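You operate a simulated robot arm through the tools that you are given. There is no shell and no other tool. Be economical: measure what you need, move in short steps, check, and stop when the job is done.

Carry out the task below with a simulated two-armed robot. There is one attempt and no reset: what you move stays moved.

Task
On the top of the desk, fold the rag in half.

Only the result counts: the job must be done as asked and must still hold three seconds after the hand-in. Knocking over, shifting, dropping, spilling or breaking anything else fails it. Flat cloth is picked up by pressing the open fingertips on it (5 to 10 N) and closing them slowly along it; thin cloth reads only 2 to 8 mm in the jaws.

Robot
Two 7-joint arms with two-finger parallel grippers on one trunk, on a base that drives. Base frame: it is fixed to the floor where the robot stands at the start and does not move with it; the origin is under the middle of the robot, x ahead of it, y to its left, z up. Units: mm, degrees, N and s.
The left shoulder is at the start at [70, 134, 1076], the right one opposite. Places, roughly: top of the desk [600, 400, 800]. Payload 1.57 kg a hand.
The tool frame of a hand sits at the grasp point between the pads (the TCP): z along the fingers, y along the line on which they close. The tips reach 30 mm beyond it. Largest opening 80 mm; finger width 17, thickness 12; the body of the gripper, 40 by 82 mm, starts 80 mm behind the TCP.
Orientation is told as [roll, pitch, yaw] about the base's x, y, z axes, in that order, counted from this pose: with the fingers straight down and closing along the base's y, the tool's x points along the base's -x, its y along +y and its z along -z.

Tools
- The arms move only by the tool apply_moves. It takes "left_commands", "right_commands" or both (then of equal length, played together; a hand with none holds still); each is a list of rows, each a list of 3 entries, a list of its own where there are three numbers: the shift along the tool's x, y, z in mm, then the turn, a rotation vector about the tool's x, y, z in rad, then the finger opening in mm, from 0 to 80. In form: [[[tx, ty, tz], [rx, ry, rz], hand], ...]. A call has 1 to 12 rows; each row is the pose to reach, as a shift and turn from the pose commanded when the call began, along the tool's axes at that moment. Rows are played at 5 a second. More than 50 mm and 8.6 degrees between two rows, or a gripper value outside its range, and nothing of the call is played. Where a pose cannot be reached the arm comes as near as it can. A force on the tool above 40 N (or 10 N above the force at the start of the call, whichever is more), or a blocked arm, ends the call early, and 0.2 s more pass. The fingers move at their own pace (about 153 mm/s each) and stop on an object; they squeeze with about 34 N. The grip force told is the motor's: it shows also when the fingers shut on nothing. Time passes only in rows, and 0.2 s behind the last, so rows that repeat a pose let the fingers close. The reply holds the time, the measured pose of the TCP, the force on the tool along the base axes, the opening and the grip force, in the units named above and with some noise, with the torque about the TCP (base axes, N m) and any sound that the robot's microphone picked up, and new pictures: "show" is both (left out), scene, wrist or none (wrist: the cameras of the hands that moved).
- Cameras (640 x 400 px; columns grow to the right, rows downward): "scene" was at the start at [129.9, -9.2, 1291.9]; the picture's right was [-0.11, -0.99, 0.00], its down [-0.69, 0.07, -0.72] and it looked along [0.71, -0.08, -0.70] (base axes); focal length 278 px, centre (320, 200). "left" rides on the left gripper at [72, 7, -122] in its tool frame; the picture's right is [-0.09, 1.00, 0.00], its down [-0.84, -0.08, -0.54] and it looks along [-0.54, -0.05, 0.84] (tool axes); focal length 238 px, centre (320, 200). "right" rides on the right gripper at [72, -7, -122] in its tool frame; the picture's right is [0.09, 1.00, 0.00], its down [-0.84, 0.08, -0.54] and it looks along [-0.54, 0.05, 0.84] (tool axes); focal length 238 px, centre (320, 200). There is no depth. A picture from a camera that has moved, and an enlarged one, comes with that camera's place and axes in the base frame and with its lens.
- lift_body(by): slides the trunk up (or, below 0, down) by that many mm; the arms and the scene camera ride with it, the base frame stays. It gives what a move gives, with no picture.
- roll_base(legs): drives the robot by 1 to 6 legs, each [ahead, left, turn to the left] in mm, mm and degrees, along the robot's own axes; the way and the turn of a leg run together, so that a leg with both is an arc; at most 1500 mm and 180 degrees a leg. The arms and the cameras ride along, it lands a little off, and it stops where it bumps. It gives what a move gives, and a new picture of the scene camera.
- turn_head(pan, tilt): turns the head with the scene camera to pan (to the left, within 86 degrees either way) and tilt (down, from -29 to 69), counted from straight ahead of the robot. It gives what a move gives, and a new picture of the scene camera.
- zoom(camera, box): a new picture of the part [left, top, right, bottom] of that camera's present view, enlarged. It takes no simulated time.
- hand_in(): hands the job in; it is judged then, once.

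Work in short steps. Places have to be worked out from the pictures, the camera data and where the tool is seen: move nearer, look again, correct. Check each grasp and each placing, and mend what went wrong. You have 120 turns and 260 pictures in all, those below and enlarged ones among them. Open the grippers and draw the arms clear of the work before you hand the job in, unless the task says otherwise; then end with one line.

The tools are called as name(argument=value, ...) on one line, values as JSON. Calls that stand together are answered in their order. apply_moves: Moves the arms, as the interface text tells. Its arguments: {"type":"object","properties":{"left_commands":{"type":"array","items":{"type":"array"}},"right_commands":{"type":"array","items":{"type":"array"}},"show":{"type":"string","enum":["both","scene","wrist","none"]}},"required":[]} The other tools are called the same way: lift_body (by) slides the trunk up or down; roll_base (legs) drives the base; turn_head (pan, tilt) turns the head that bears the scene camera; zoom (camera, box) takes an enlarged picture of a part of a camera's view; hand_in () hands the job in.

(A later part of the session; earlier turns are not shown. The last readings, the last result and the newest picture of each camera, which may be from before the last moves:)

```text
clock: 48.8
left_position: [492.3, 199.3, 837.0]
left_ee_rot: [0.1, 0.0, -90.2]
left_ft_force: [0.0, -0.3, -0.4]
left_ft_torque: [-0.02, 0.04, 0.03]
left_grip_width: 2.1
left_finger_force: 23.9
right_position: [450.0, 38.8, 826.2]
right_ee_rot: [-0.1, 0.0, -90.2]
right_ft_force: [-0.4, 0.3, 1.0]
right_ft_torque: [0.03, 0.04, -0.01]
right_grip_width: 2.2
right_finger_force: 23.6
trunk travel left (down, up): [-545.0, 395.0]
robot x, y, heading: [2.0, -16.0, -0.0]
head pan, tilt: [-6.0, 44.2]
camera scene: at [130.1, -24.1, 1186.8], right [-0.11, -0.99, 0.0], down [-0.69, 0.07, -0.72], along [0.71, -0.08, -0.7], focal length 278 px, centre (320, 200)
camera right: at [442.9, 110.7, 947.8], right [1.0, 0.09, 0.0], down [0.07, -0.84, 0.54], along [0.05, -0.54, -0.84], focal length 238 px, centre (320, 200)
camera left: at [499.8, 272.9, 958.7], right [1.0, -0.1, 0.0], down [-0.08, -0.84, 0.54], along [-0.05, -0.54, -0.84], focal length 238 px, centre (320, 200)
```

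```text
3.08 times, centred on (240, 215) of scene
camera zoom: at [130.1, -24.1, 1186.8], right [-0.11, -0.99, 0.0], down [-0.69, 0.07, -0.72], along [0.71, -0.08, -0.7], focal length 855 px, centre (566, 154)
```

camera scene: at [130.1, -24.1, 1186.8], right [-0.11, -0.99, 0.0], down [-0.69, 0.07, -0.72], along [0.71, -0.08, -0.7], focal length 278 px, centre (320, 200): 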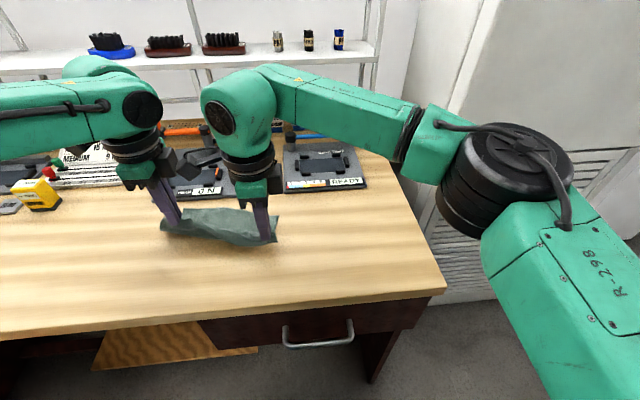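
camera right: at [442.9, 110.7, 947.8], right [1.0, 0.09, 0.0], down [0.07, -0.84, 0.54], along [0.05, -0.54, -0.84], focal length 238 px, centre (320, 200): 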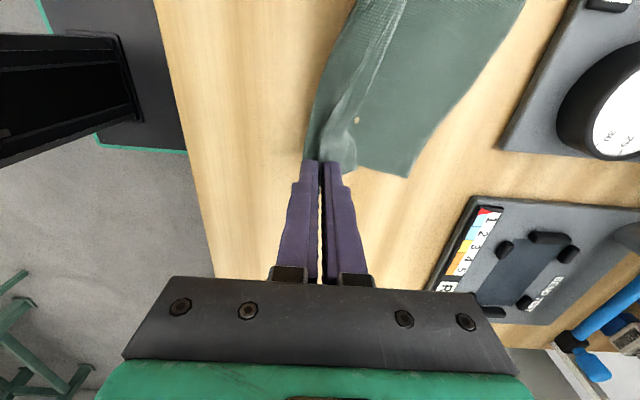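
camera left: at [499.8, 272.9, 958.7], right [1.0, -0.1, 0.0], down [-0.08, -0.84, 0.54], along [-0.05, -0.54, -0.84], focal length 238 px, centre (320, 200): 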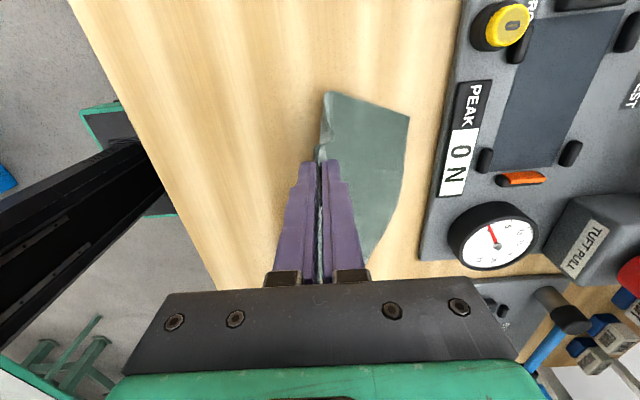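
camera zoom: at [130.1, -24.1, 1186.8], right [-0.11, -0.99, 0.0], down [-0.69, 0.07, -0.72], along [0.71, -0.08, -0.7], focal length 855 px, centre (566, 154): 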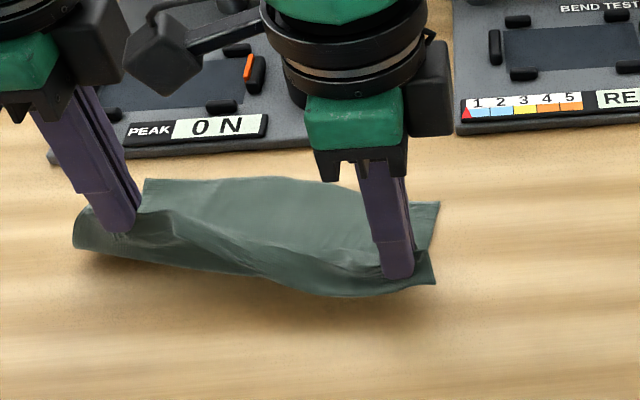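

Lower layer is relaid, back edge from (567,219) to (528,22). Now the tighter arc for both.

apply_moves(left_commands=[[[0, 8, -3], [0, 0, 0], 0], [[1, 23, -1], [0, 0, 0], 0], [[2, 38, 7], [0, 0, 0], 0], [[3, 49, 17], [0, 0, 0], 0], [[3, 56, 27], [0, 0, 0], 0]], right_commands=[[[0, 5, -8], [0, 0, 0], 0], [[0, 16, -11], [0, 0, 0], 0], [[0, 30, -7], [0, 0, 0], 0], [[0, 43, 2], [0, 0, 0], 0], [[0, 53, 14], [0, 0, 0], 0]], show="both")

zoom(camera="scene", box=[140, 150, 340, 280])

zoom(camera="right", box=[240, 0, 440, 200])

zoom(camera="left", box=[220, 40, 420, 200])

```text
clock: 50.0
left_position: [550.7, 202.2, 810.6]
left_ee_rot: [0.0, 0.0, -90.2]
left_ft_force: [-0.1, 0.1, -0.2]
left_ft_torque: [-0.01, 0.04, -0.01]
left_grip_width: 2.3
left_finger_force: 24.1
right_position: [504.6, 36.7, 813.3]
right_ee_rot: [0.0, 0.1, -90.2]
right_ft_force: [-0.2, 0.5, -0.4]
right_ft_torque: [0.0, 0.03, 0.0]
right_grip_width: 2.4
right_finger_force: 23.5
trunk travel left (down, up): [-545.0, 395.0]
robot x, y, heading: [0.3, -14.2, -0.1]
head pan, tilt: [-6.0, 44.2]
camera scene: at [130.8, -23.9, 1186.8], right [-0.11, -0.99, 0.0], down [-0.69, 0.07, -0.72], along [0.71, -0.08, -0.7], focal length 278 px, centre (320, 200)
camera right: at [498.0, 110.1, 933.5], right [1.0, 0.09, 0.0], down [0.07, -0.84, 0.54], along [0.05, -0.54, -0.84], focal length 238 px, centre (320, 200)
camera left: at [557.2, 275.7, 931.3], right [1.0, -0.1, 0.0], down [-0.08, -0.84, 0.54], along [-0.05, -0.54, -0.84], focal length 238 px, centre (320, 200)
```

scene: 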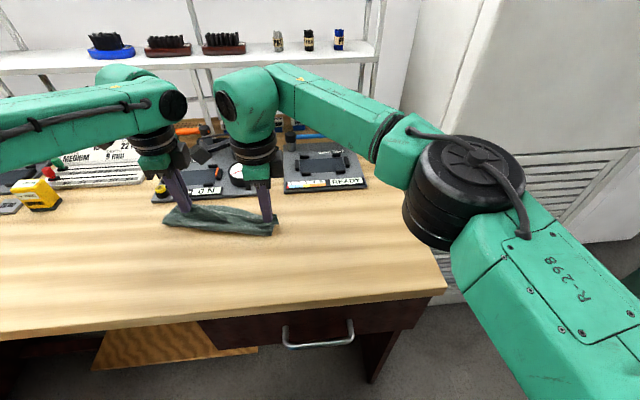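
right: 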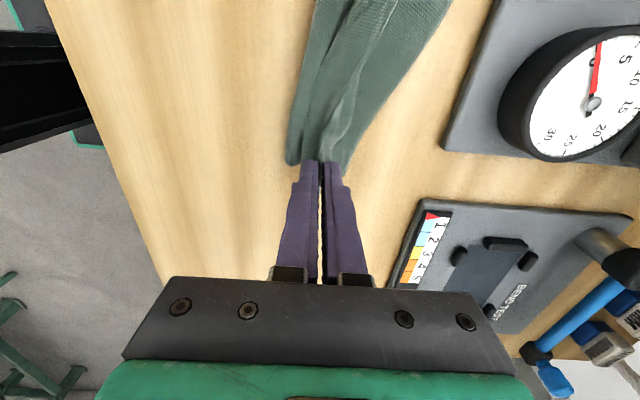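
left: 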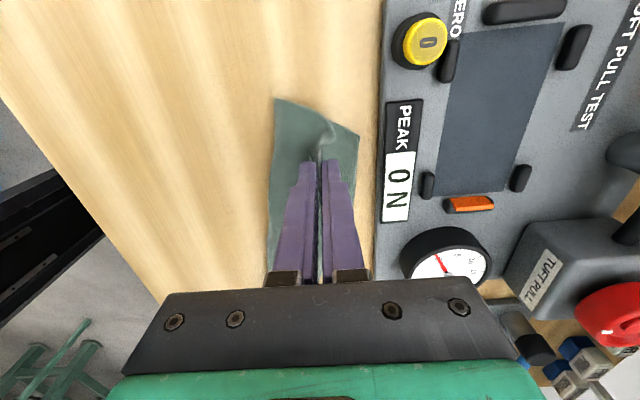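

```text
3.08 times, centred on (240, 215) of scene
camera zoom: at [130.8, -23.9, 1186.8], right [-0.11, -0.99, 0.0], down [-0.69, 0.07, -0.72], along [0.71, -0.08, -0.7], focal length 855 px, centre (566, 154)
```

zoom: 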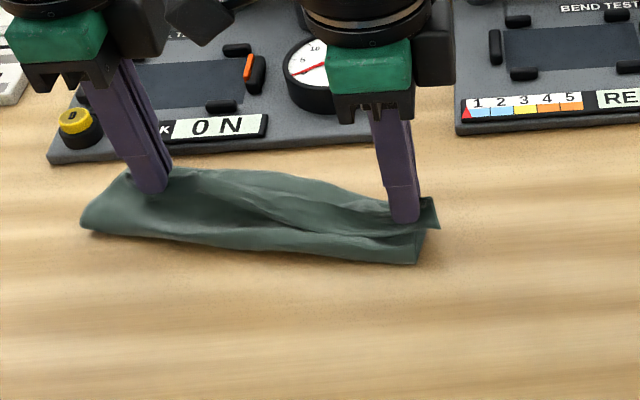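

```text
2.00 times, centred on (340, 100) of right
camera zoom: at [498.0, 110.1, 933.5], right [1.0, 0.09, 0.0], down [0.07, -0.84, 0.54], along [0.05, -0.54, -0.84], focal length 477 px, centre (280, 400)
```

zoom: 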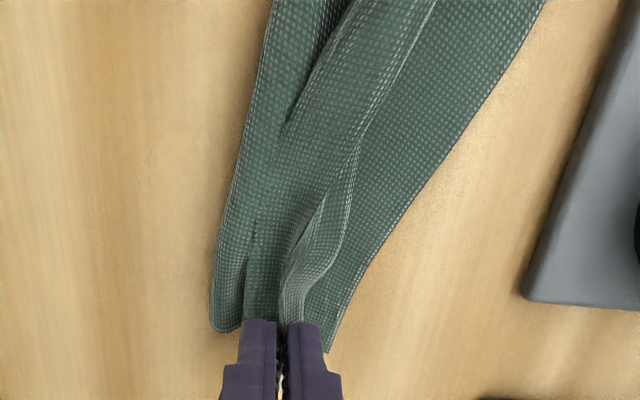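

```text
2.50 times, centred on (320, 120) of left
camera zoom: at [557.2, 275.7, 931.3], right [1.0, -0.1, 0.0], down [-0.08, -0.84, 0.54], along [-0.05, -0.54, -0.84], focal length 596 px, centre (320, 400)
```

zoom: 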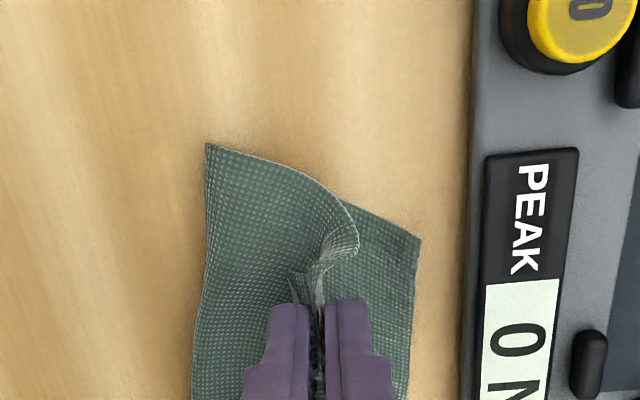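

The fold is forming well on both sides. The front corners are still about 20–35 mm short of the back corners, so I'll move forward and lower the pinches nearly onto the cloth.

apply_moves(left_commands=[[[2, 6, 3], [0, 0, 0], 0], [[4, 12, 8], [0, 0, 0], 0], [[4, 12, 13], [0, 0, 0], 0], [[4, 12, 13], [0, 0, 0], 0]], right_commands=[[[2, 8, 2], [0, 0, 0], 0], [[4, 16, 6], [0, 0, 0], 0], [[5, 22, 12], [0, 0, 0], 0], [[5, 22, 15], [0, 0, 0], 0]], show="wrist")

zoom(camera="scene", box=[140, 150, 340, 280])

zoom(camera="right", box=[220, 0, 420, 200])

zoom(camera="left", box=[220, 40, 420, 200])

```text
clock: 51.0
left_position: [559.0, 206.6, 800.8]
left_ee_rot: [0.2, 0.1, -90.2]
left_ft_force: [-0.9, -0.6, 0.7]
left_ft_torque: [-0.03, 0.0, 0.0]
left_grip_width: 2.6
left_finger_force: 24.4
right_position: [525.3, 41.6, 800.3]
right_ee_rot: [0.2, 0.1, -90.3]
right_ft_force: [-0.1, -0.3, 8.8]
right_ft_torque: [-0.02, 0.01, 0.02]
right_grip_width: 2.3
right_finger_force: 23.3
trunk travel left (down, up): [-545.0, 395.0]
robot x, y, heading: [-0.3, -17.7, -0.0]
head pan, tilt: [-6.0, 44.2]
camera right: at [518.2, 114.4, 920.6], right [1.0, 0.09, 0.0], down [0.07, -0.84, 0.54], along [0.05, -0.54, -0.84], focal length 238 px, centre (320, 200)
camera left: at [564.7, 280.6, 921.3], right [1.0, -0.1, 0.0], down [-0.08, -0.84, 0.54], along [-0.05, -0.54, -0.84], focal length 238 px, centre (320, 200)
```

right: 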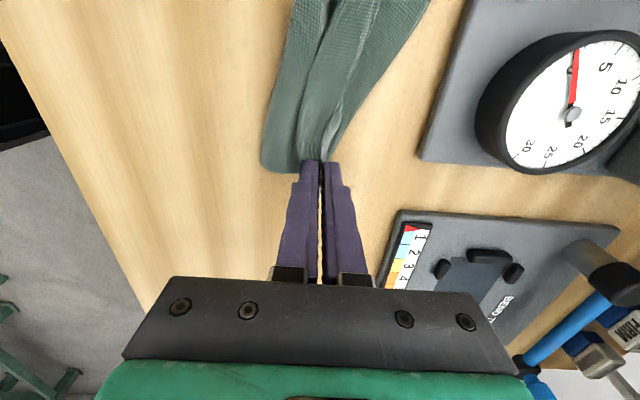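
left: 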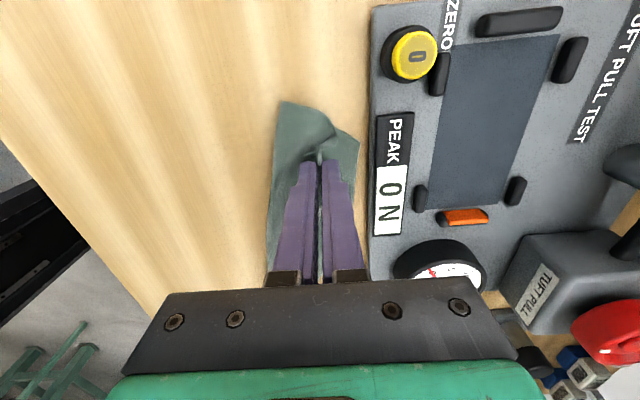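

```text
3.08 times, centred on (240, 215) of scene
camera zoom: at [128.2, -24.8, 1187.2], right [-0.11, -0.99, 0.0], down [-0.69, 0.07, -0.72], along [0.71, -0.08, -0.7], focal length 855 px, centre (566, 154)
```

zoom: 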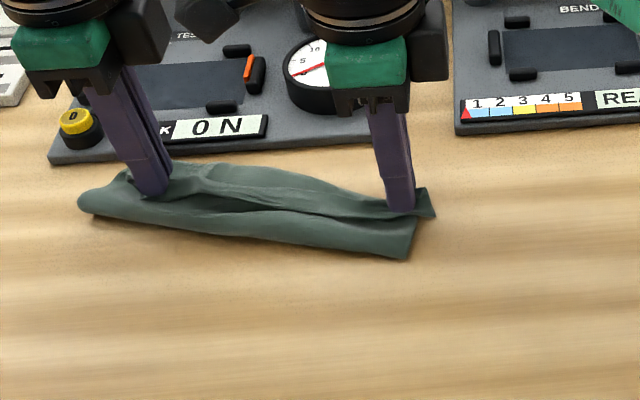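

```text
2.00 times, centred on (320, 100) of right
camera zoom: at [518.2, 114.4, 920.6], right [1.0, 0.09, 0.0], down [0.07, -0.84, 0.54], along [0.05, -0.54, -0.84], focal length 477 px, centre (320, 400)
```

zoom: 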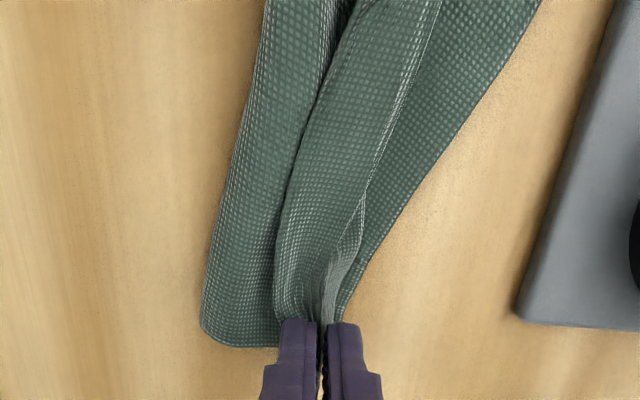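

```text
2.50 times, centred on (320, 120) of left
camera zoom: at [564.7, 280.6, 921.3], right [1.0, -0.1, 0.0], down [-0.08, -0.84, 0.54], along [-0.05, -0.54, -0.84], focal length 596 px, centre (320, 400)
```

zoom: 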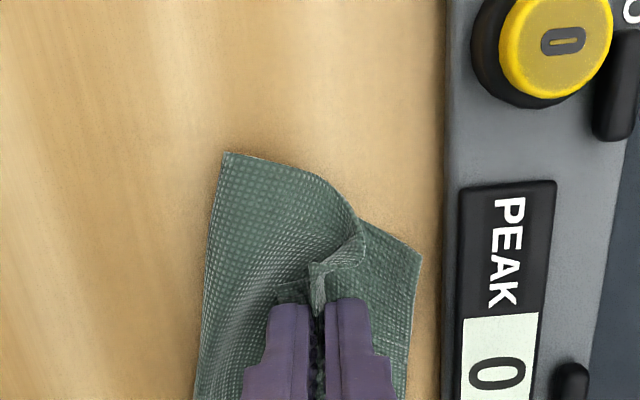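

Front edge is near the back edge and the right side is in light contact. I'll lower the left 3 mm, raise the right 2 mm, open slowly, and lift straight up.

apply_moves(left_commands=[[[0, 2, 3], [0, 0, 0], 0], [[0, 2, 3], [0, 0, 0], 4], [[0, 2, 3], [0, 0, 0], 8], [[0, 2, 2], [0, 0, 0], 12], [[0, 2, -5], [0, 0, 0], 14], [[0, 2, -20], [0, 0, 0], 16], [[0, 2, -50], [0, 0, 0], 20], [[0, 2, -80], [0, 0, 0], 20]], right_commands=[[[0, 2, -2], [0, 0, 0], 0], [[0, 2, -2], [0, 0, 0], 4], [[0, 2, -2], [0, 0, 0], 8], [[0, 2, -3], [0, 0, 0], 12], [[0, 2, -8], [0, 0, 0], 14], [[0, 2, -20], [0, 0, 0], 16], [[0, 2, -50], [0, 0, 0], 20], [[0, 2, -80], [0, 0, 0], 20]], show="both")

zoom(camera="scene", box=[140, 150, 340, 280])

```text
clock: 52.8
left_position: [559.7, 210.0, 879.2]
left_ee_rot: [0.2, -0.1, -90.1]
left_ft_force: [0.2, 0.4, 0.2]
left_ft_torque: [-0.03, 0.0, -0.05]
left_grip_width: 20.1
left_finger_force: 0.0
left hand out of reach, approached as far as the arm can: row 1, 2, 3, 4, 5, 8
right_position: [527.6, 44.2, 877.3]
right_ee_rot: [0.0, 0.0, -90.2]
right_ft_force: [-0.7, 0.5, 0.7]
right_ft_torque: [-0.02, -0.02, -0.01]
right_grip_width: 19.9
right_finger_force: 0.0
trunk travel left (down, up): [-545.0, 395.0]
robot x, y, heading: [1.4, -11.3, -0.2]
head pan, tilt: [-6.0, 44.2]
camera scene: at [128.4, -23.3, 1187.0], right [-0.11, -0.99, 0.0], down [-0.69, 0.07, -0.72], along [0.71, -0.08, -0.7], focal length 278 px, centre (320, 200)
camera right: at [520.0, 116.3, 998.6], right [1.0, 0.09, 0.0], down [0.07, -0.84, 0.54], along [0.05, -0.54, -0.84], focal length 238 px, centre (320, 200)
camera left: at [565.3, 283.0, 1000.4], right [1.0, -0.1, 0.0], down [-0.08, -0.84, 0.54], along [-0.05, -0.54, -0.84], focal length 238 px, centre (320, 200)
```

scene: 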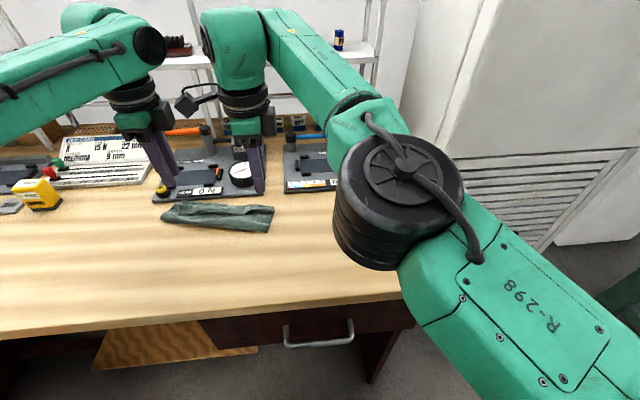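
right: 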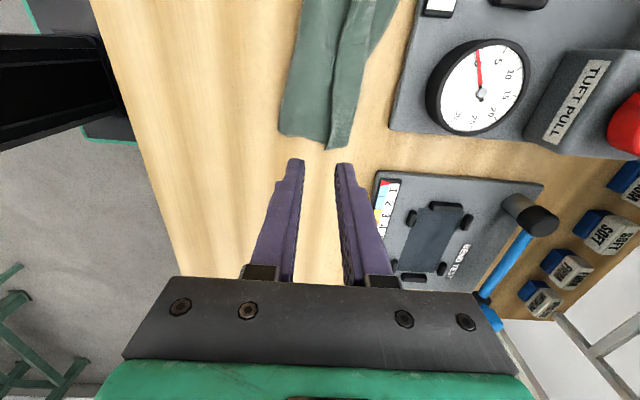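
left: 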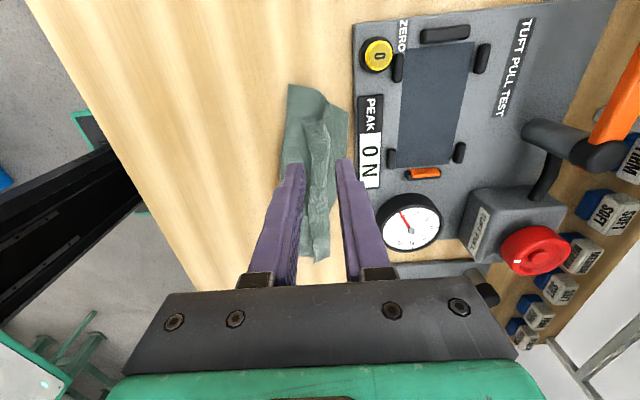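

```text
3.08 times, centred on (240, 215) of scene
camera zoom: at [128.4, -23.3, 1187.0], right [-0.11, -0.99, 0.0], down [-0.69, 0.07, -0.72], along [0.71, -0.08, -0.7], focal length 855 px, centre (566, 154)
```

zoom: 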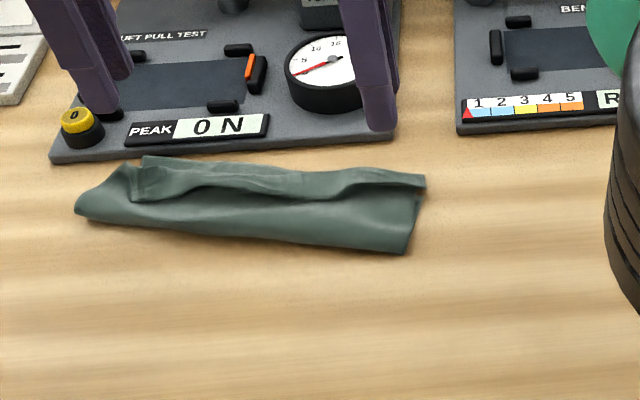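

Folded, though the front edge has a rolled-back cuff. Looking closer at it.

zoom(camera="left", box=[250, 70, 390, 270])

zoom(camera="right", box=[240, 0, 440, 170])

zoom(camera="scene", box=[155, 190, 285, 240])

```text
2.00 times, centred on (320, 170) of left
camera zoom: at [565.3, 283.0, 1000.4], right [1.0, -0.1, 0.0], down [-0.08, -0.84, 0.54], along [-0.05, -0.54, -0.84], focal length 477 px, centre (320, 260)
```

zoom: 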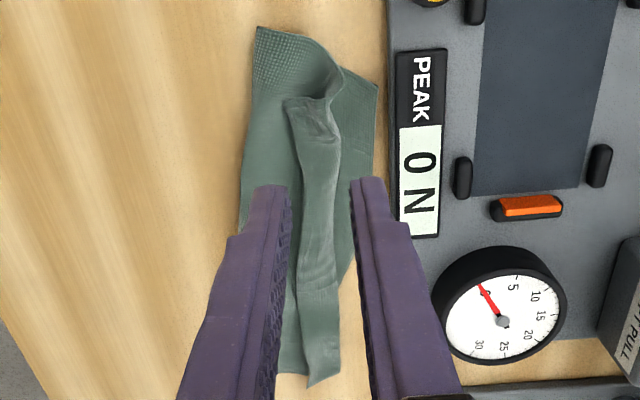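

```text
2.35 times, centred on (340, 85) of right
camera zoom: at [520.0, 116.3, 998.6], right [1.0, 0.09, 0.0], down [0.07, -0.84, 0.54], along [0.05, -0.54, -0.84], focal length 561 px, centre (273, 471)
```

zoom: 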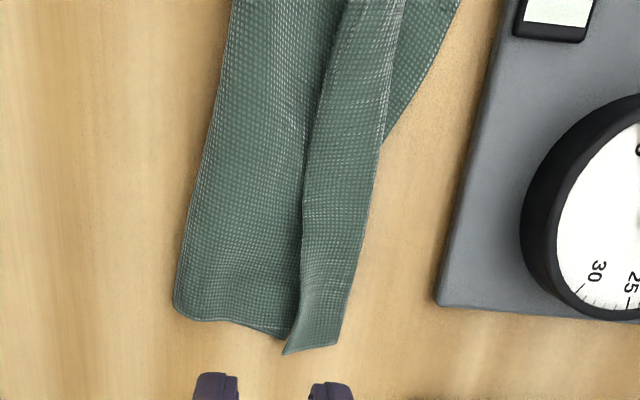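

```text
4.92 times, centred on (220, 215) of scene
camera zoom: at [128.4, -23.3, 1187.0], right [-0.11, -0.99, 0.0], down [-0.69, 0.07, -0.72], along [0.71, -0.08, -0.7], focal length 1368 px, centre (812, 126)
```

zoom: 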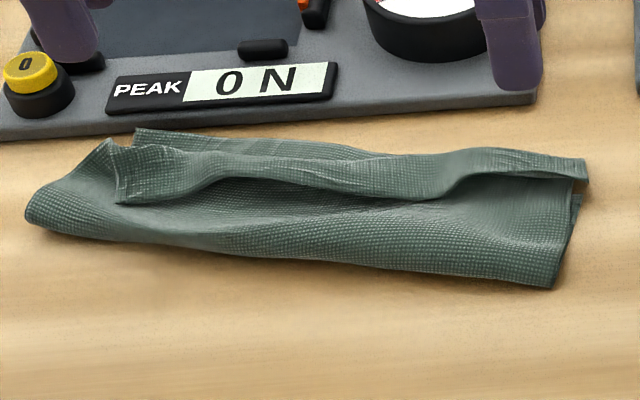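

The right side's fold is uneven: its top layer overshoots the bottom by about 25 mm, plus the cuff. I'll re-grip the cuffs, pull the sheet back flat (which also straightens it), and redo the fold cleanly. First I'll straddle the cuffs.

apply_moves(left_commands=[[[0, -3, 0], [0, 0, 0], 28], [[-2, -6, 25], [0, 0, 0], 28], [[-4, -6, 50], [0, 0, 0], 28], [[-4, -6, 65], [0, 0, 0], 28], [[-4, -6, 73], [0, 0, 0], 28]], right_commands=[[[0, 9, 0], [0, 0, 0], 32], [[2, 19, 25], [0, 0, 0], 32], [[4, 19, 50], [0, 0, 0], 32], [[4, 19, 68], [0, 0, 0], 32], [[4, 19, 78], [0, 0, 0], 32]], show="wrist")

zoom(camera="scene", box=[140, 150, 340, 280])

```text
clock: 54.0
left_position: [555.2, 203.3, 804.3]
left_ee_rot: [0.1, 0.0, -90.2]
left_ft_force: [0.8, 0.8, -0.4]
left_ft_torque: [0.01, -0.02, -0.01]
left_grip_width: 28.1
left_finger_force: 0.1
right_position: [539.9, 46.1, 806.7]
right_ee_rot: [0.2, 0.2, -90.4]
right_ft_force: [-0.7, -0.1, 0.2]
right_ft_torque: [-0.01, -0.02, -0.01]
right_grip_width: 32.0
right_finger_force: 0.0
right hand out of reach, approached as far as the arm can: row 1, 2, 3, 4, 5
trunk travel left (down, up): [-545.0, 395.0]
robot x, y, heading: [-1.8, -13.8, 0.0]
head pan, tilt: [-6.0, 44.2]
camera right: at [532.7, 117.0, 927.9], right [1.0, 0.09, 0.0], down [0.07, -0.84, 0.54], along [0.05, -0.54, -0.84], focal length 238 px, centre (320, 200)
camera left: at [561.7, 276.8, 926.4], right [1.0, -0.1, 0.0], down [-0.08, -0.84, 0.54], along [-0.05, -0.54, -0.84], focal length 238 px, centre (320, 200)
```

right: 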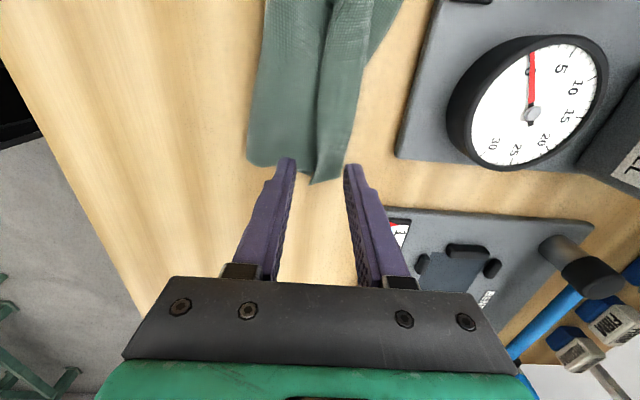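
left: 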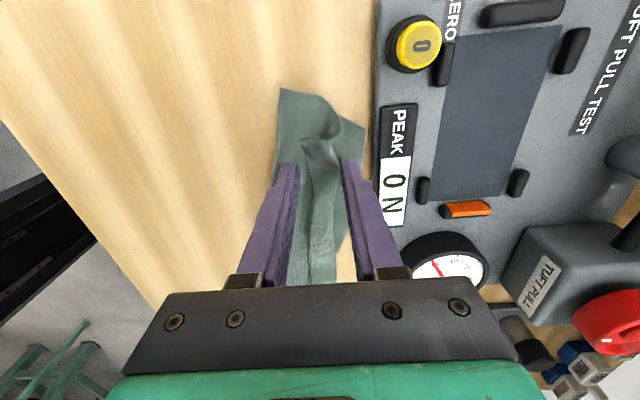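

```text
3.08 times, centred on (240, 215) of scene
camera zoom: at [129.9, -24.5, 1186.9], right [-0.11, -0.99, 0.0], down [-0.69, 0.07, -0.72], along [0.71, -0.08, -0.7], focal length 855 px, centre (566, 154)
```

zoom: 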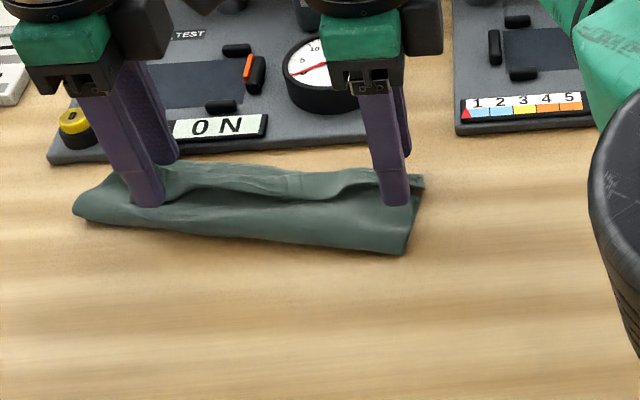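

Both straddle the cuffs. I'll lower a few mm and close.

apply_moves(left_commands=[[[0, 0, 2], [0, 0, 0], 28], [[0, 0, 4], [0, 0, 0], 28], [[0, 0, 4], [0, 0, 0], 20], [[0, 0, 4], [0, 0, 0], 12], [[0, 0, 4], [0, 0, 0], 6], [[0, 0, 4], [0, 0, 0], 0], [[0, 0, 4], [0, 0, 0], 0]], right_commands=[[[0, 0, 3], [0, 0, 0], 32], [[0, 0, 7], [0, 0, 0], 32], [[0, 0, 7], [0, 0, 0], 24], [[0, 0, 7], [0, 0, 0], 16], [[0, 0, 7], [0, 0, 0], 8], [[0, 0, 7], [0, 0, 0], 0], [[0, 0, 7], [0, 0, 0], 0]], show="wrist")

zoom(camera="scene", box=[140, 150, 340, 280])

```text
clock: 55.6
left_position: [555.7, 204.1, 800.7]
left_ee_rot: [0.1, 0.1, -90.2]
left_ft_force: [0.5, 0.4, -0.2]
left_ft_torque: [0.02, 0.02, 0.0]
left_grip_width: 2.5
left_finger_force: 24.2
right_position: [540.6, 45.7, 798.6]
right_ee_rot: [0.0, 0.0, -90.2]
right_ft_force: [-0.3, -0.4, 0.4]
right_ft_torque: [-0.01, -0.01, 0.01]
right_grip_width: 2.0
right_finger_force: 23.7
trunk travel left (down, up): [-545.0, 395.0]
robot x, y, heading: [3.0, -14.1, -0.1]
head pan, tilt: [-6.0, 44.2]
camera right: at [533.2, 117.3, 919.8], right [1.0, 0.09, 0.0], down [0.07, -0.84, 0.54], along [0.05, -0.54, -0.84], focal length 238 px, centre (320, 200)
camera left: at [561.1, 277.4, 922.3], right [1.0, -0.1, 0.0], down [-0.08, -0.84, 0.54], along [-0.05, -0.54, -0.84], focal length 238 px, centre (320, 200)
```

right: 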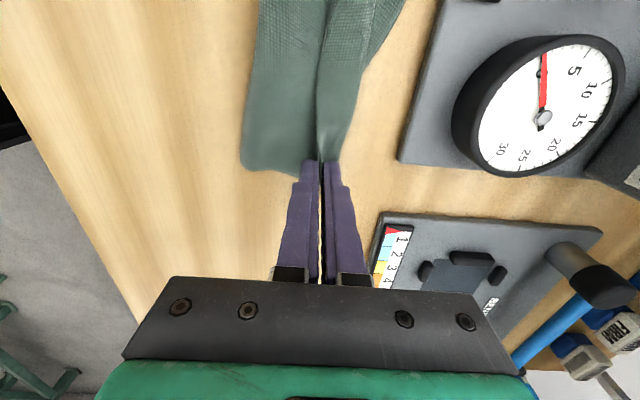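
left: 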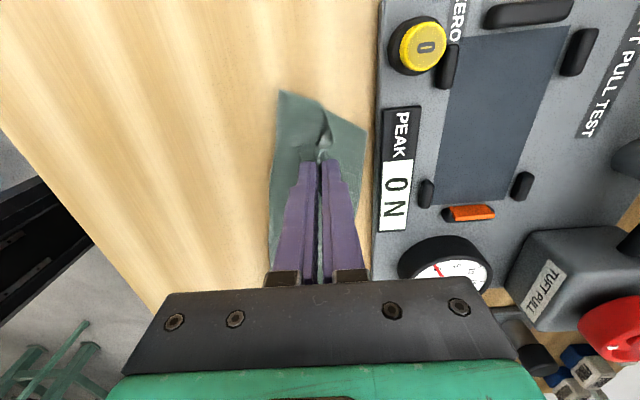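

```text
3.08 times, centred on (240, 215) of scene
camera zoom: at [129.9, -24.2, 1186.8], right [-0.11, -0.99, 0.0], down [-0.69, 0.07, -0.72], along [0.71, -0.08, -0.7], focal length 855 px, centre (566, 154)
```

zoom: 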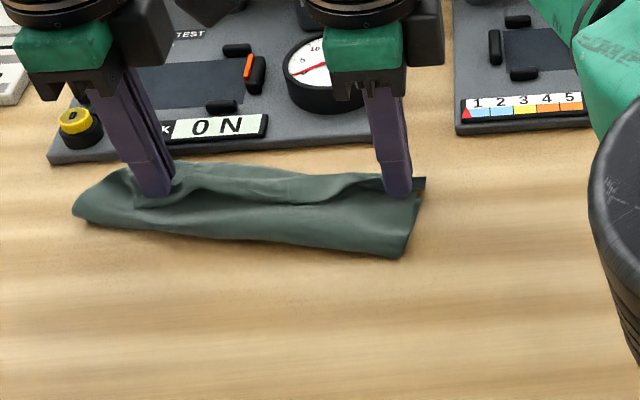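

Gripped (about 2 mm). Now I'll unfold: arc back over and pull both to x≈425 so that the sheet lies flat and squared up.

apply_moves(left_commands=[[[0, -12, -18], [0, 0, 0], 0], [[0, -28, -35], [0, 0, 0], 0], [[0, -45, -45], [0, 0, 0], 0], [[0, -65, -45], [0, 0, 0], 0], [[0, -85, -38], [0, 0, 0], 0], [[0, -100, -25], [0, 0, 0], 0], [[0, -112, -12], [0, 0, 0], 0], [[0, -122, -4], [0, 0, 0], 0], [[0, -130, 0], [0, 0, 0], 0], [[0, -130, 1], [0, 0, 0], 0]], right_commands=[[[0, -10, -18], [0, 0, 0], 0], [[0, -24, -35], [0, 0, 0], 0], [[0, -40, -45], [0, 0, 0], 0], [[0, -57, -45], [0, 0, 0], 0], [[0, -75, -38], [0, 0, 0], 0], [[0, -90, -25], [0, 0, 0], 0], [[0, -101, -12], [0, 0, 0], 0], [[0, -110, -4], [0, 0, 0], 0], [[0, -116, 0], [0, 0, 0], 0], [[0, -116, 2], [0, 0, 0], 0]], show="both")

zoom(camera="scene", box=[140, 150, 340, 280])

```text
clock: 57.8
left_position: [424.3, 203.6, 798.3]
left_ee_rot: [-0.1, -0.1, -90.3]
left_ft_force: [-1.3, -0.4, -0.9]
left_ft_torque: [0.0, 0.02, 0.01]
left_grip_width: 2.8
left_finger_force: 23.6
right_position: [424.5, 46.8, 796.0]
right_ee_rot: [0.0, 0.0, -90.2]
right_ft_force: [-0.5, 0.8, -0.1]
right_ft_torque: [0.01, 0.0, -0.01]
right_grip_width: 1.8
right_finger_force: 23.8
trunk travel left (down, up): [-545.0, 395.0]
robot x, y, heading: [-1.8, -15.9, -0.2]
head pan, tilt: [-6.0, 44.2]
camera scene: at [130.0, -24.3, 1186.8], right [-0.11, -0.99, 0.0], down [-0.69, 0.07, -0.72], along [0.71, -0.08, -0.7], focal length 278 px, centre (320, 200)
camera right: at [417.5, 118.0, 917.3], right [1.0, 0.09, 0.0], down [0.07, -0.84, 0.54], along [0.05, -0.54, -0.84], focal length 238 px, centre (320, 200)
camera left: at [430.8, 278.3, 920.2], right [1.0, -0.1, 0.0], down [-0.08, -0.84, 0.54], along [-0.05, -0.54, -0.84], focal length 238 px, centre (320, 200)
```

scene: 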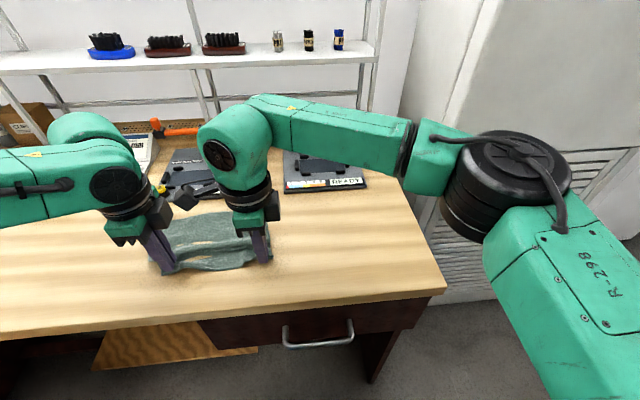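
right: 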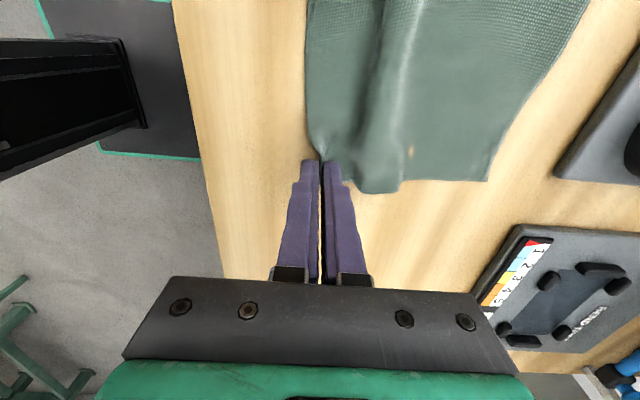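
left: 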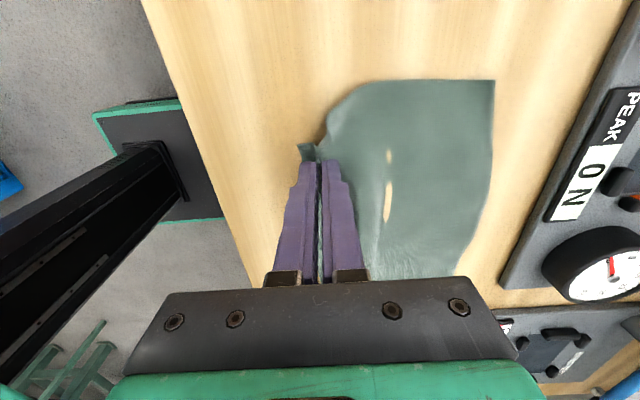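

```text
3.08 times, centred on (240, 215) of scene
camera zoom: at [130.0, -24.3, 1186.8], right [-0.11, -0.99, 0.0], down [-0.69, 0.07, -0.72], along [0.71, -0.08, -0.7], focal length 855 px, centre (566, 154)
```

zoom: 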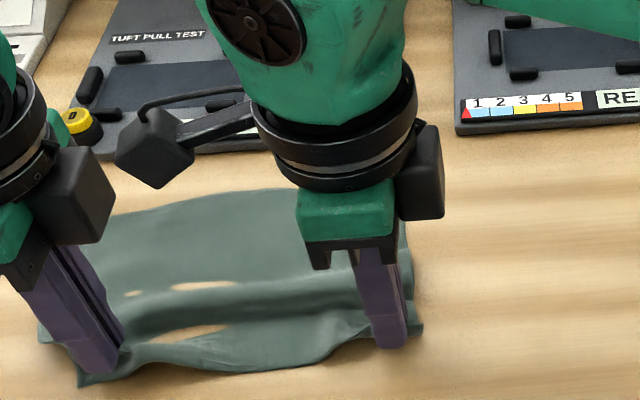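

The rag is back flat; the back edge is (549,47)–(533,251), so the front is about 20 mm off sideways. I'll shift both pinches +22 mm in y to square it and then release.

apply_moves(left_commands=[[[4, 4, -12], [0, 0, 0], 0], [[13, 4, -12], [0, 0, 0], 0], [[22, 0, -10], [0, 0, 0], 0], [[22, -4, -3], [0, 0, 0], 0], [[22, -6, 0], [0, 0, 0], 0], [[22, -6, 0], [0, 0, 0], 6], [[22, -6, 0], [0, 0, 0], 12], [[22, -6, -5], [0, 0, 0], 20], [[22, -6, -30], [0, 0, 0], 30], [[22, -6, -70], [0, 0, 0], 30]], right_commands=[[[4, 4, -12], [0, 0, 0], 0], [[13, 4, -12], [0, 0, 0], 0], [[22, 4, -10], [0, 0, 0], 0], [[22, 4, -3], [0, 0, 0], 0], [[22, 2, 0], [0, 0, 0], 0], [[22, 2, 0], [0, 0, 0], 6], [[22, 2, 0], [0, 0, 0], 12], [[22, 2, -5], [0, 0, 0], 20], [[22, 2, -30], [0, 0, 0], 30], [[22, 2, -70], [0, 0, 0], 30]], show="both")

roll_base(legs=[[0, 60, 0]])

zoom(camera="scene", box=[140, 150, 400, 310])

```text
clock: 60.0
left_position: [419.3, 226.9, 870.3]
left_ee_rot: [0.0, -0.1, -90.2]
left_ft_force: [0.5, 0.3, 0.6]
left_ft_torque: [0.03, -0.03, 0.02]
left_grip_width: 30.1
left_finger_force: 0.1
right_position: [426.1, 67.3, 867.6]
right_ee_rot: [0.0, 0.0, -90.3]
right_ft_force: [0.3, -0.2, 0.1]
right_ft_torque: [0.01, -0.01, 0.02]
right_grip_width: 29.9
right_finger_force: 0.1
trunk travel left (down, up): [-545.0, 395.0]
robot x, y, heading: [-2.5, -16.5, -0.4]
head pan, tilt: [-6.0, 44.2]
camera scene: at [128.5, -24.5, 1186.9], right [-0.11, -0.99, 0.0], down [-0.69, 0.07, -0.72], along [0.71, -0.08, -0.7], focal length 278 px, centre (320, 200)
camera right: at [419.1, 140.0, 988.1], right [1.0, 0.09, 0.0], down [0.07, -0.84, 0.54], along [0.05, -0.54, -0.84], focal length 238 px, centre (320, 200)
camera left: at [425.0, 300.6, 990.6], right [1.0, -0.1, 0.0], down [-0.08, -0.84, 0.54], along [-0.05, -0.54, -0.84], focal length 238 px, centre (320, 200)
```

scene: 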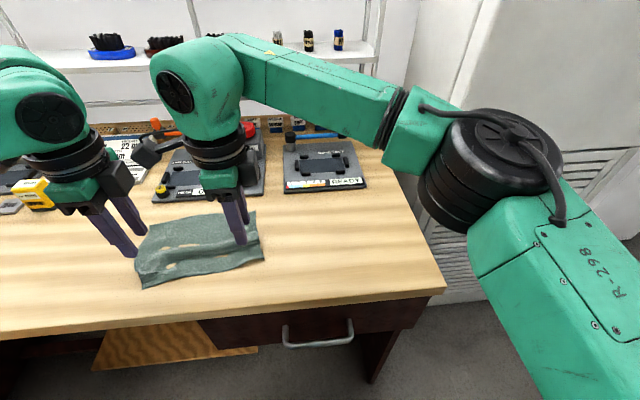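
right: 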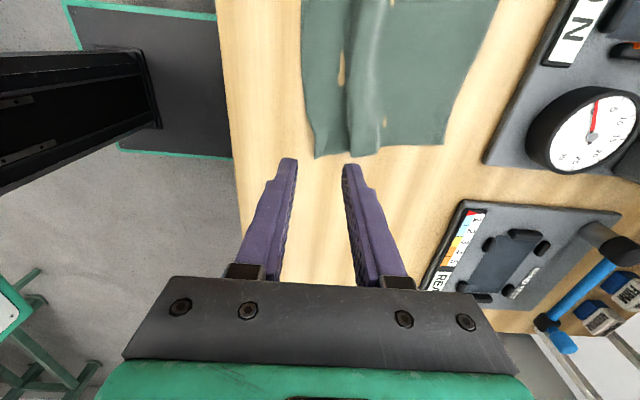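
left: 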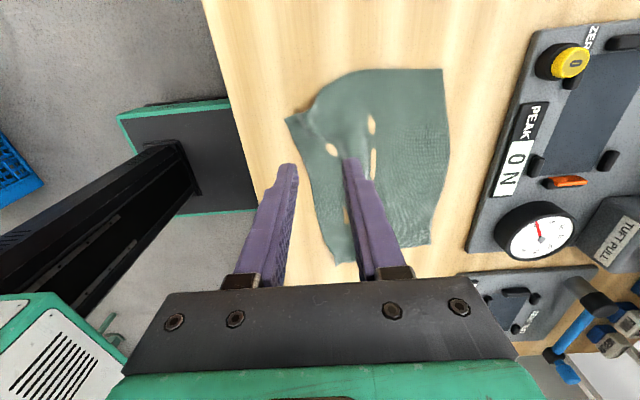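

```text
clock: 61.0
left_position: [419.9, 287.6, 868.5]
left_ee_rot: [0.0, -0.1, -90.2]
left_ft_force: [0.4, 0.2, 0.1]
left_ft_torque: [-0.05, 0.01, -0.01]
left_grip_width: 30.0
left_finger_force: 0.1
right_position: [427.4, 129.9, 867.4]
right_ee_rot: [0.1, 0.0, -90.1]
right_ft_force: [-0.1, -0.6, 0.2]
right_ft_torque: [-0.01, -0.02, -0.02]
right_grip_width: 30.2
right_finger_force: 0.1
trunk travel left (down, up): [-545.0, 395.0]
robot x, y, heading: [-0.4, 42.7, 0.2]
head pan, tilt: [-6.0, 44.2]
camera scene: at [129.8, 36.9, 1186.9], right [-0.11, -0.99, 0.0], down [-0.69, 0.07, -0.72], along [0.71, -0.08, -0.7], focal length 278 px, centre (320, 200)
```

scene: 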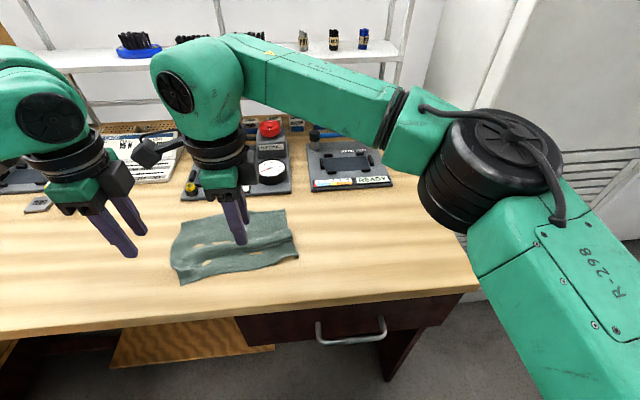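

```text
2.46 times, centred on (270, 230) of scene
camera zoom: at [129.8, 36.9, 1186.9], right [-0.11, -0.99, 0.0], down [-0.69, 0.07, -0.72], along [0.71, -0.08, -0.7], focal length 684 px, centre (443, 126)
```

zoom: 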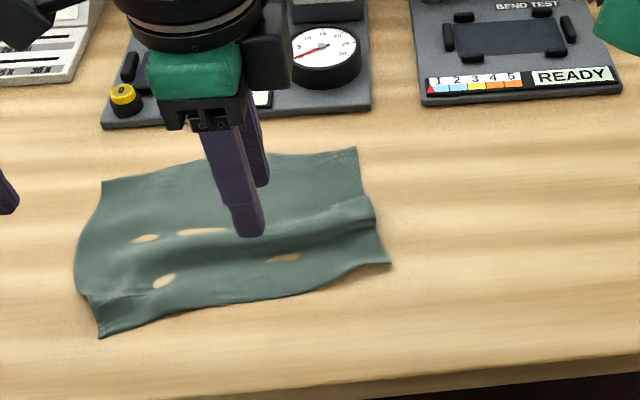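

The rag is a clean rectangle again, rotated about 10°: FL(387,243), FR(424,45), BR(547,70), BL(527,272). I'll shift the base 25 mm more to the left, then hover over the front edge with narrower jaws aligned to the rag (yaw −80) to avoid a cuff.

roll_base(legs=[[0, 25, 0]])

apply_moves(left_commands=[[[-20, -5, 0], [0, 0, -0.06], 16], [[-42, -11, 10], [0, 0, -0.12], 16], [[-64, -17, 30], [0, 0, -0.17], 16], [[-86, -22, 50], [0, 0, -0.17], 16], [[-86, -22, 54], [0, 0, -0.17], 16]], right_commands=[[[-23, 0, 0], [0, 0, -0.06], 16], [[-46, 1, 10], [0, 0, -0.12], 16], [[-70, 2, 30], [0, 0, -0.17], 16], [[-91, 2, 50], [0, 0, -0.17], 16], [[-91, 2, 53], [0, 0, -0.17], 16]], show="both")

```text
clock: 61.8
left_position: [419.6, 311.0, 868.7]
left_ee_rot: [0.1, 0.0, -90.2]
left_ft_force: [0.0, -0.7, -0.1]
left_ft_torque: [-0.02, 0.01, 0.03]
left_grip_width: 29.9
left_finger_force: 0.1
right_position: [428.3, 152.2, 866.1]
right_ee_rot: [0.0, 0.1, -90.2]
right_ft_force: [0.9, 0.0, -0.2]
right_ft_torque: [0.0, 0.0, 0.01]
right_grip_width: 29.9
right_finger_force: 0.0
trunk travel left (down, up): [-545.0, 395.0]
robot x, y, heading: [-2.6, 70.7, 0.0]
head pan, tilt: [-6.0, 44.2]
camera scene: at [129.8, 59.9, 1186.9], right [-0.11, -0.99, 0.0], down [-0.69, 0.07, -0.72], along [0.71, -0.08, -0.7], focal length 278 px, centre (320, 200)
```

scene: 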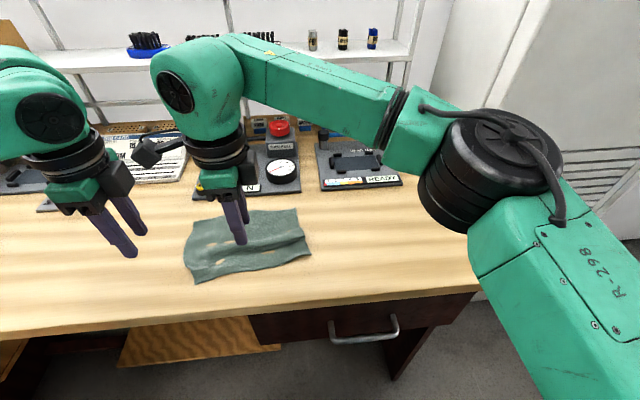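

```text
clock: 63.0
left_position: [396.1, 228.7, 813.7]
left_ee_rot: [0.0, -0.1, -80.3]
left_ft_force: [0.5, -0.4, -0.5]
left_ft_torque: [0.0, 0.02, 0.02]
left_grip_width: 16.0
left_finger_force: 0.0
right_position: [428.8, 63.9, 814.8]
right_ee_rot: [-0.1, 0.0, -80.4]
right_ft_force: [1.1, -0.2, 0.6]
right_ft_torque: [-0.03, -0.02, 0.0]
right_grip_width: 15.8
right_finger_force: 0.0
trunk travel left (down, up): [-545.0, 395.0]
robot x, y, heading: [-0.5, 68.3, 0.0]
head pan, tilt: [-6.0, 44.2]
camera scene: at [129.8, 62.1, 1186.9], right [-0.11, -0.99, 0.0], down [-0.69, 0.07, -0.72], along [0.71, -0.08, -0.7], focal length 278 px, centre (320, 200)
camera right: at [409.9, 133.4, 934.8], right [0.97, 0.26, 0.0], down [0.22, -0.81, 0.54], along [0.14, -0.52, -0.84], focal length 238 px, centre (320, 200)
camera left: at [390.4, 302.1, 934.6], right [1.0, 0.07, 0.0], down [0.06, -0.84, 0.54], along [0.04, -0.54, -0.84], focal length 238 px, centre (320, 200)
```

scene: 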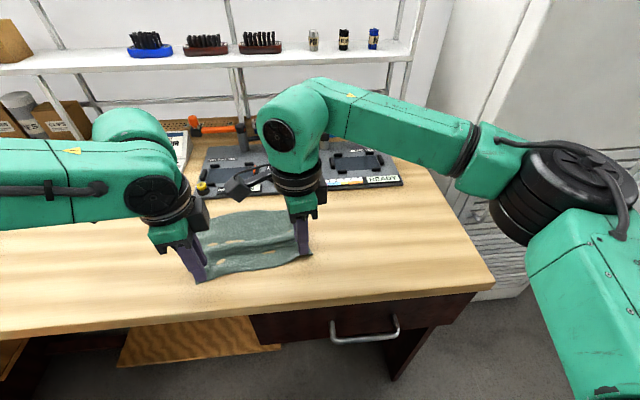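
right: 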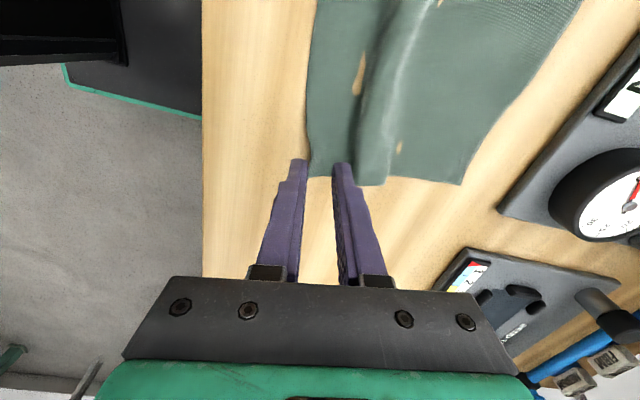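
left: 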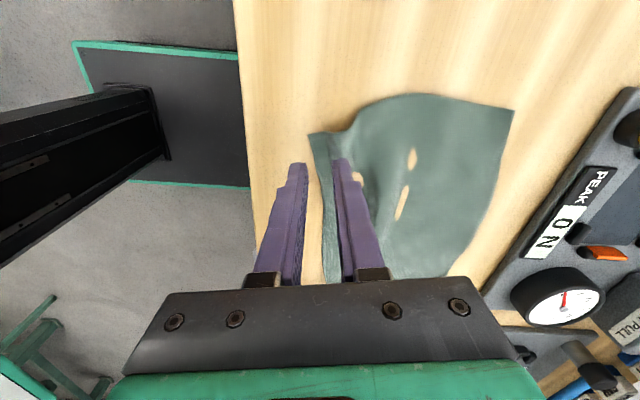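

Estimated edges put the left pinch right on the edge and the right one about 3 mm inside. I'll descend to contact.

apply_moves(left_commands=[[[0, 0, 10], [0, 0, 0], 16], [[0, 1, 18], [0, 0, 0], 16], [[0, 1, 22], [0, 0, 0], 16], [[0, 1, 24.5], [0, 0, 0], 16]], right_commands=[[[0, -1, 10], [0, 0, 0], 16], [[0, -2, 18], [0, 0, 0], 16], [[0, -2, 22], [0, 0, 0], 16], [[0, -2, 25], [0, 0, 0], 16]], show="wrist")

```text
clock: 64.0
left_position: [396.6, 226.8, 791.1]
left_ee_rot: [0.3, -0.1, -80.4]
left_ft_force: [1.4, 1.3, 8.5]
left_ft_torque: [0.05, 0.02, -0.01]
left_grip_width: 15.6
left_finger_force: 0.1
right_position: [426.0, 61.8, 792.8]
right_ee_rot: [0.3, 0.1, -80.5]
right_ft_force: [1.9, -1.8, 14.9]
right_ft_torque: [-0.06, -0.32, 0.01]
right_grip_width: 18.3
right_finger_force: 1.6
trunk travel left (down, up): [-545.0, 395.0]
robot x, y, heading: [0.9, 72.5, -0.1]
head pan, tilt: [-6.0, 44.2]
camera right: at [406.4, 132.0, 912.1], right [0.97, 0.25, 0.01], down [0.21, -0.81, 0.54], along [0.14, -0.52, -0.84], focal length 238 px, centre (320, 200)
camera left: at [390.5, 299.8, 912.8], right [1.0, 0.07, 0.01], down [0.06, -0.84, 0.54], along [0.04, -0.54, -0.84], focal length 238 px, centre (320, 200)
```

right: 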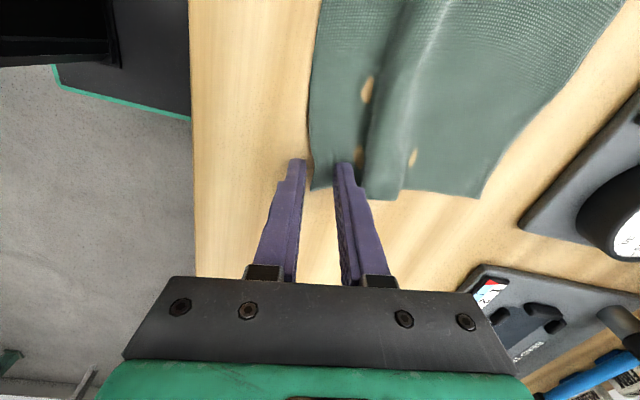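
left: 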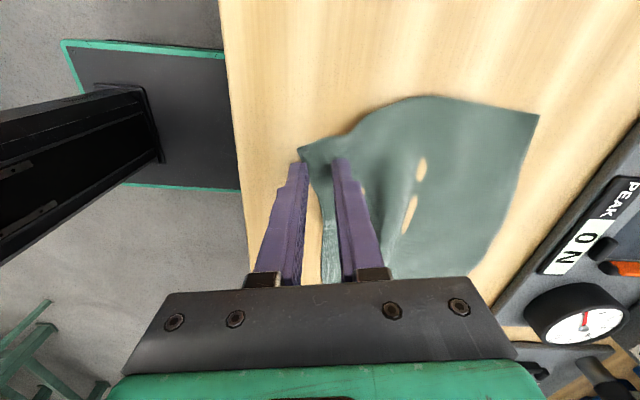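

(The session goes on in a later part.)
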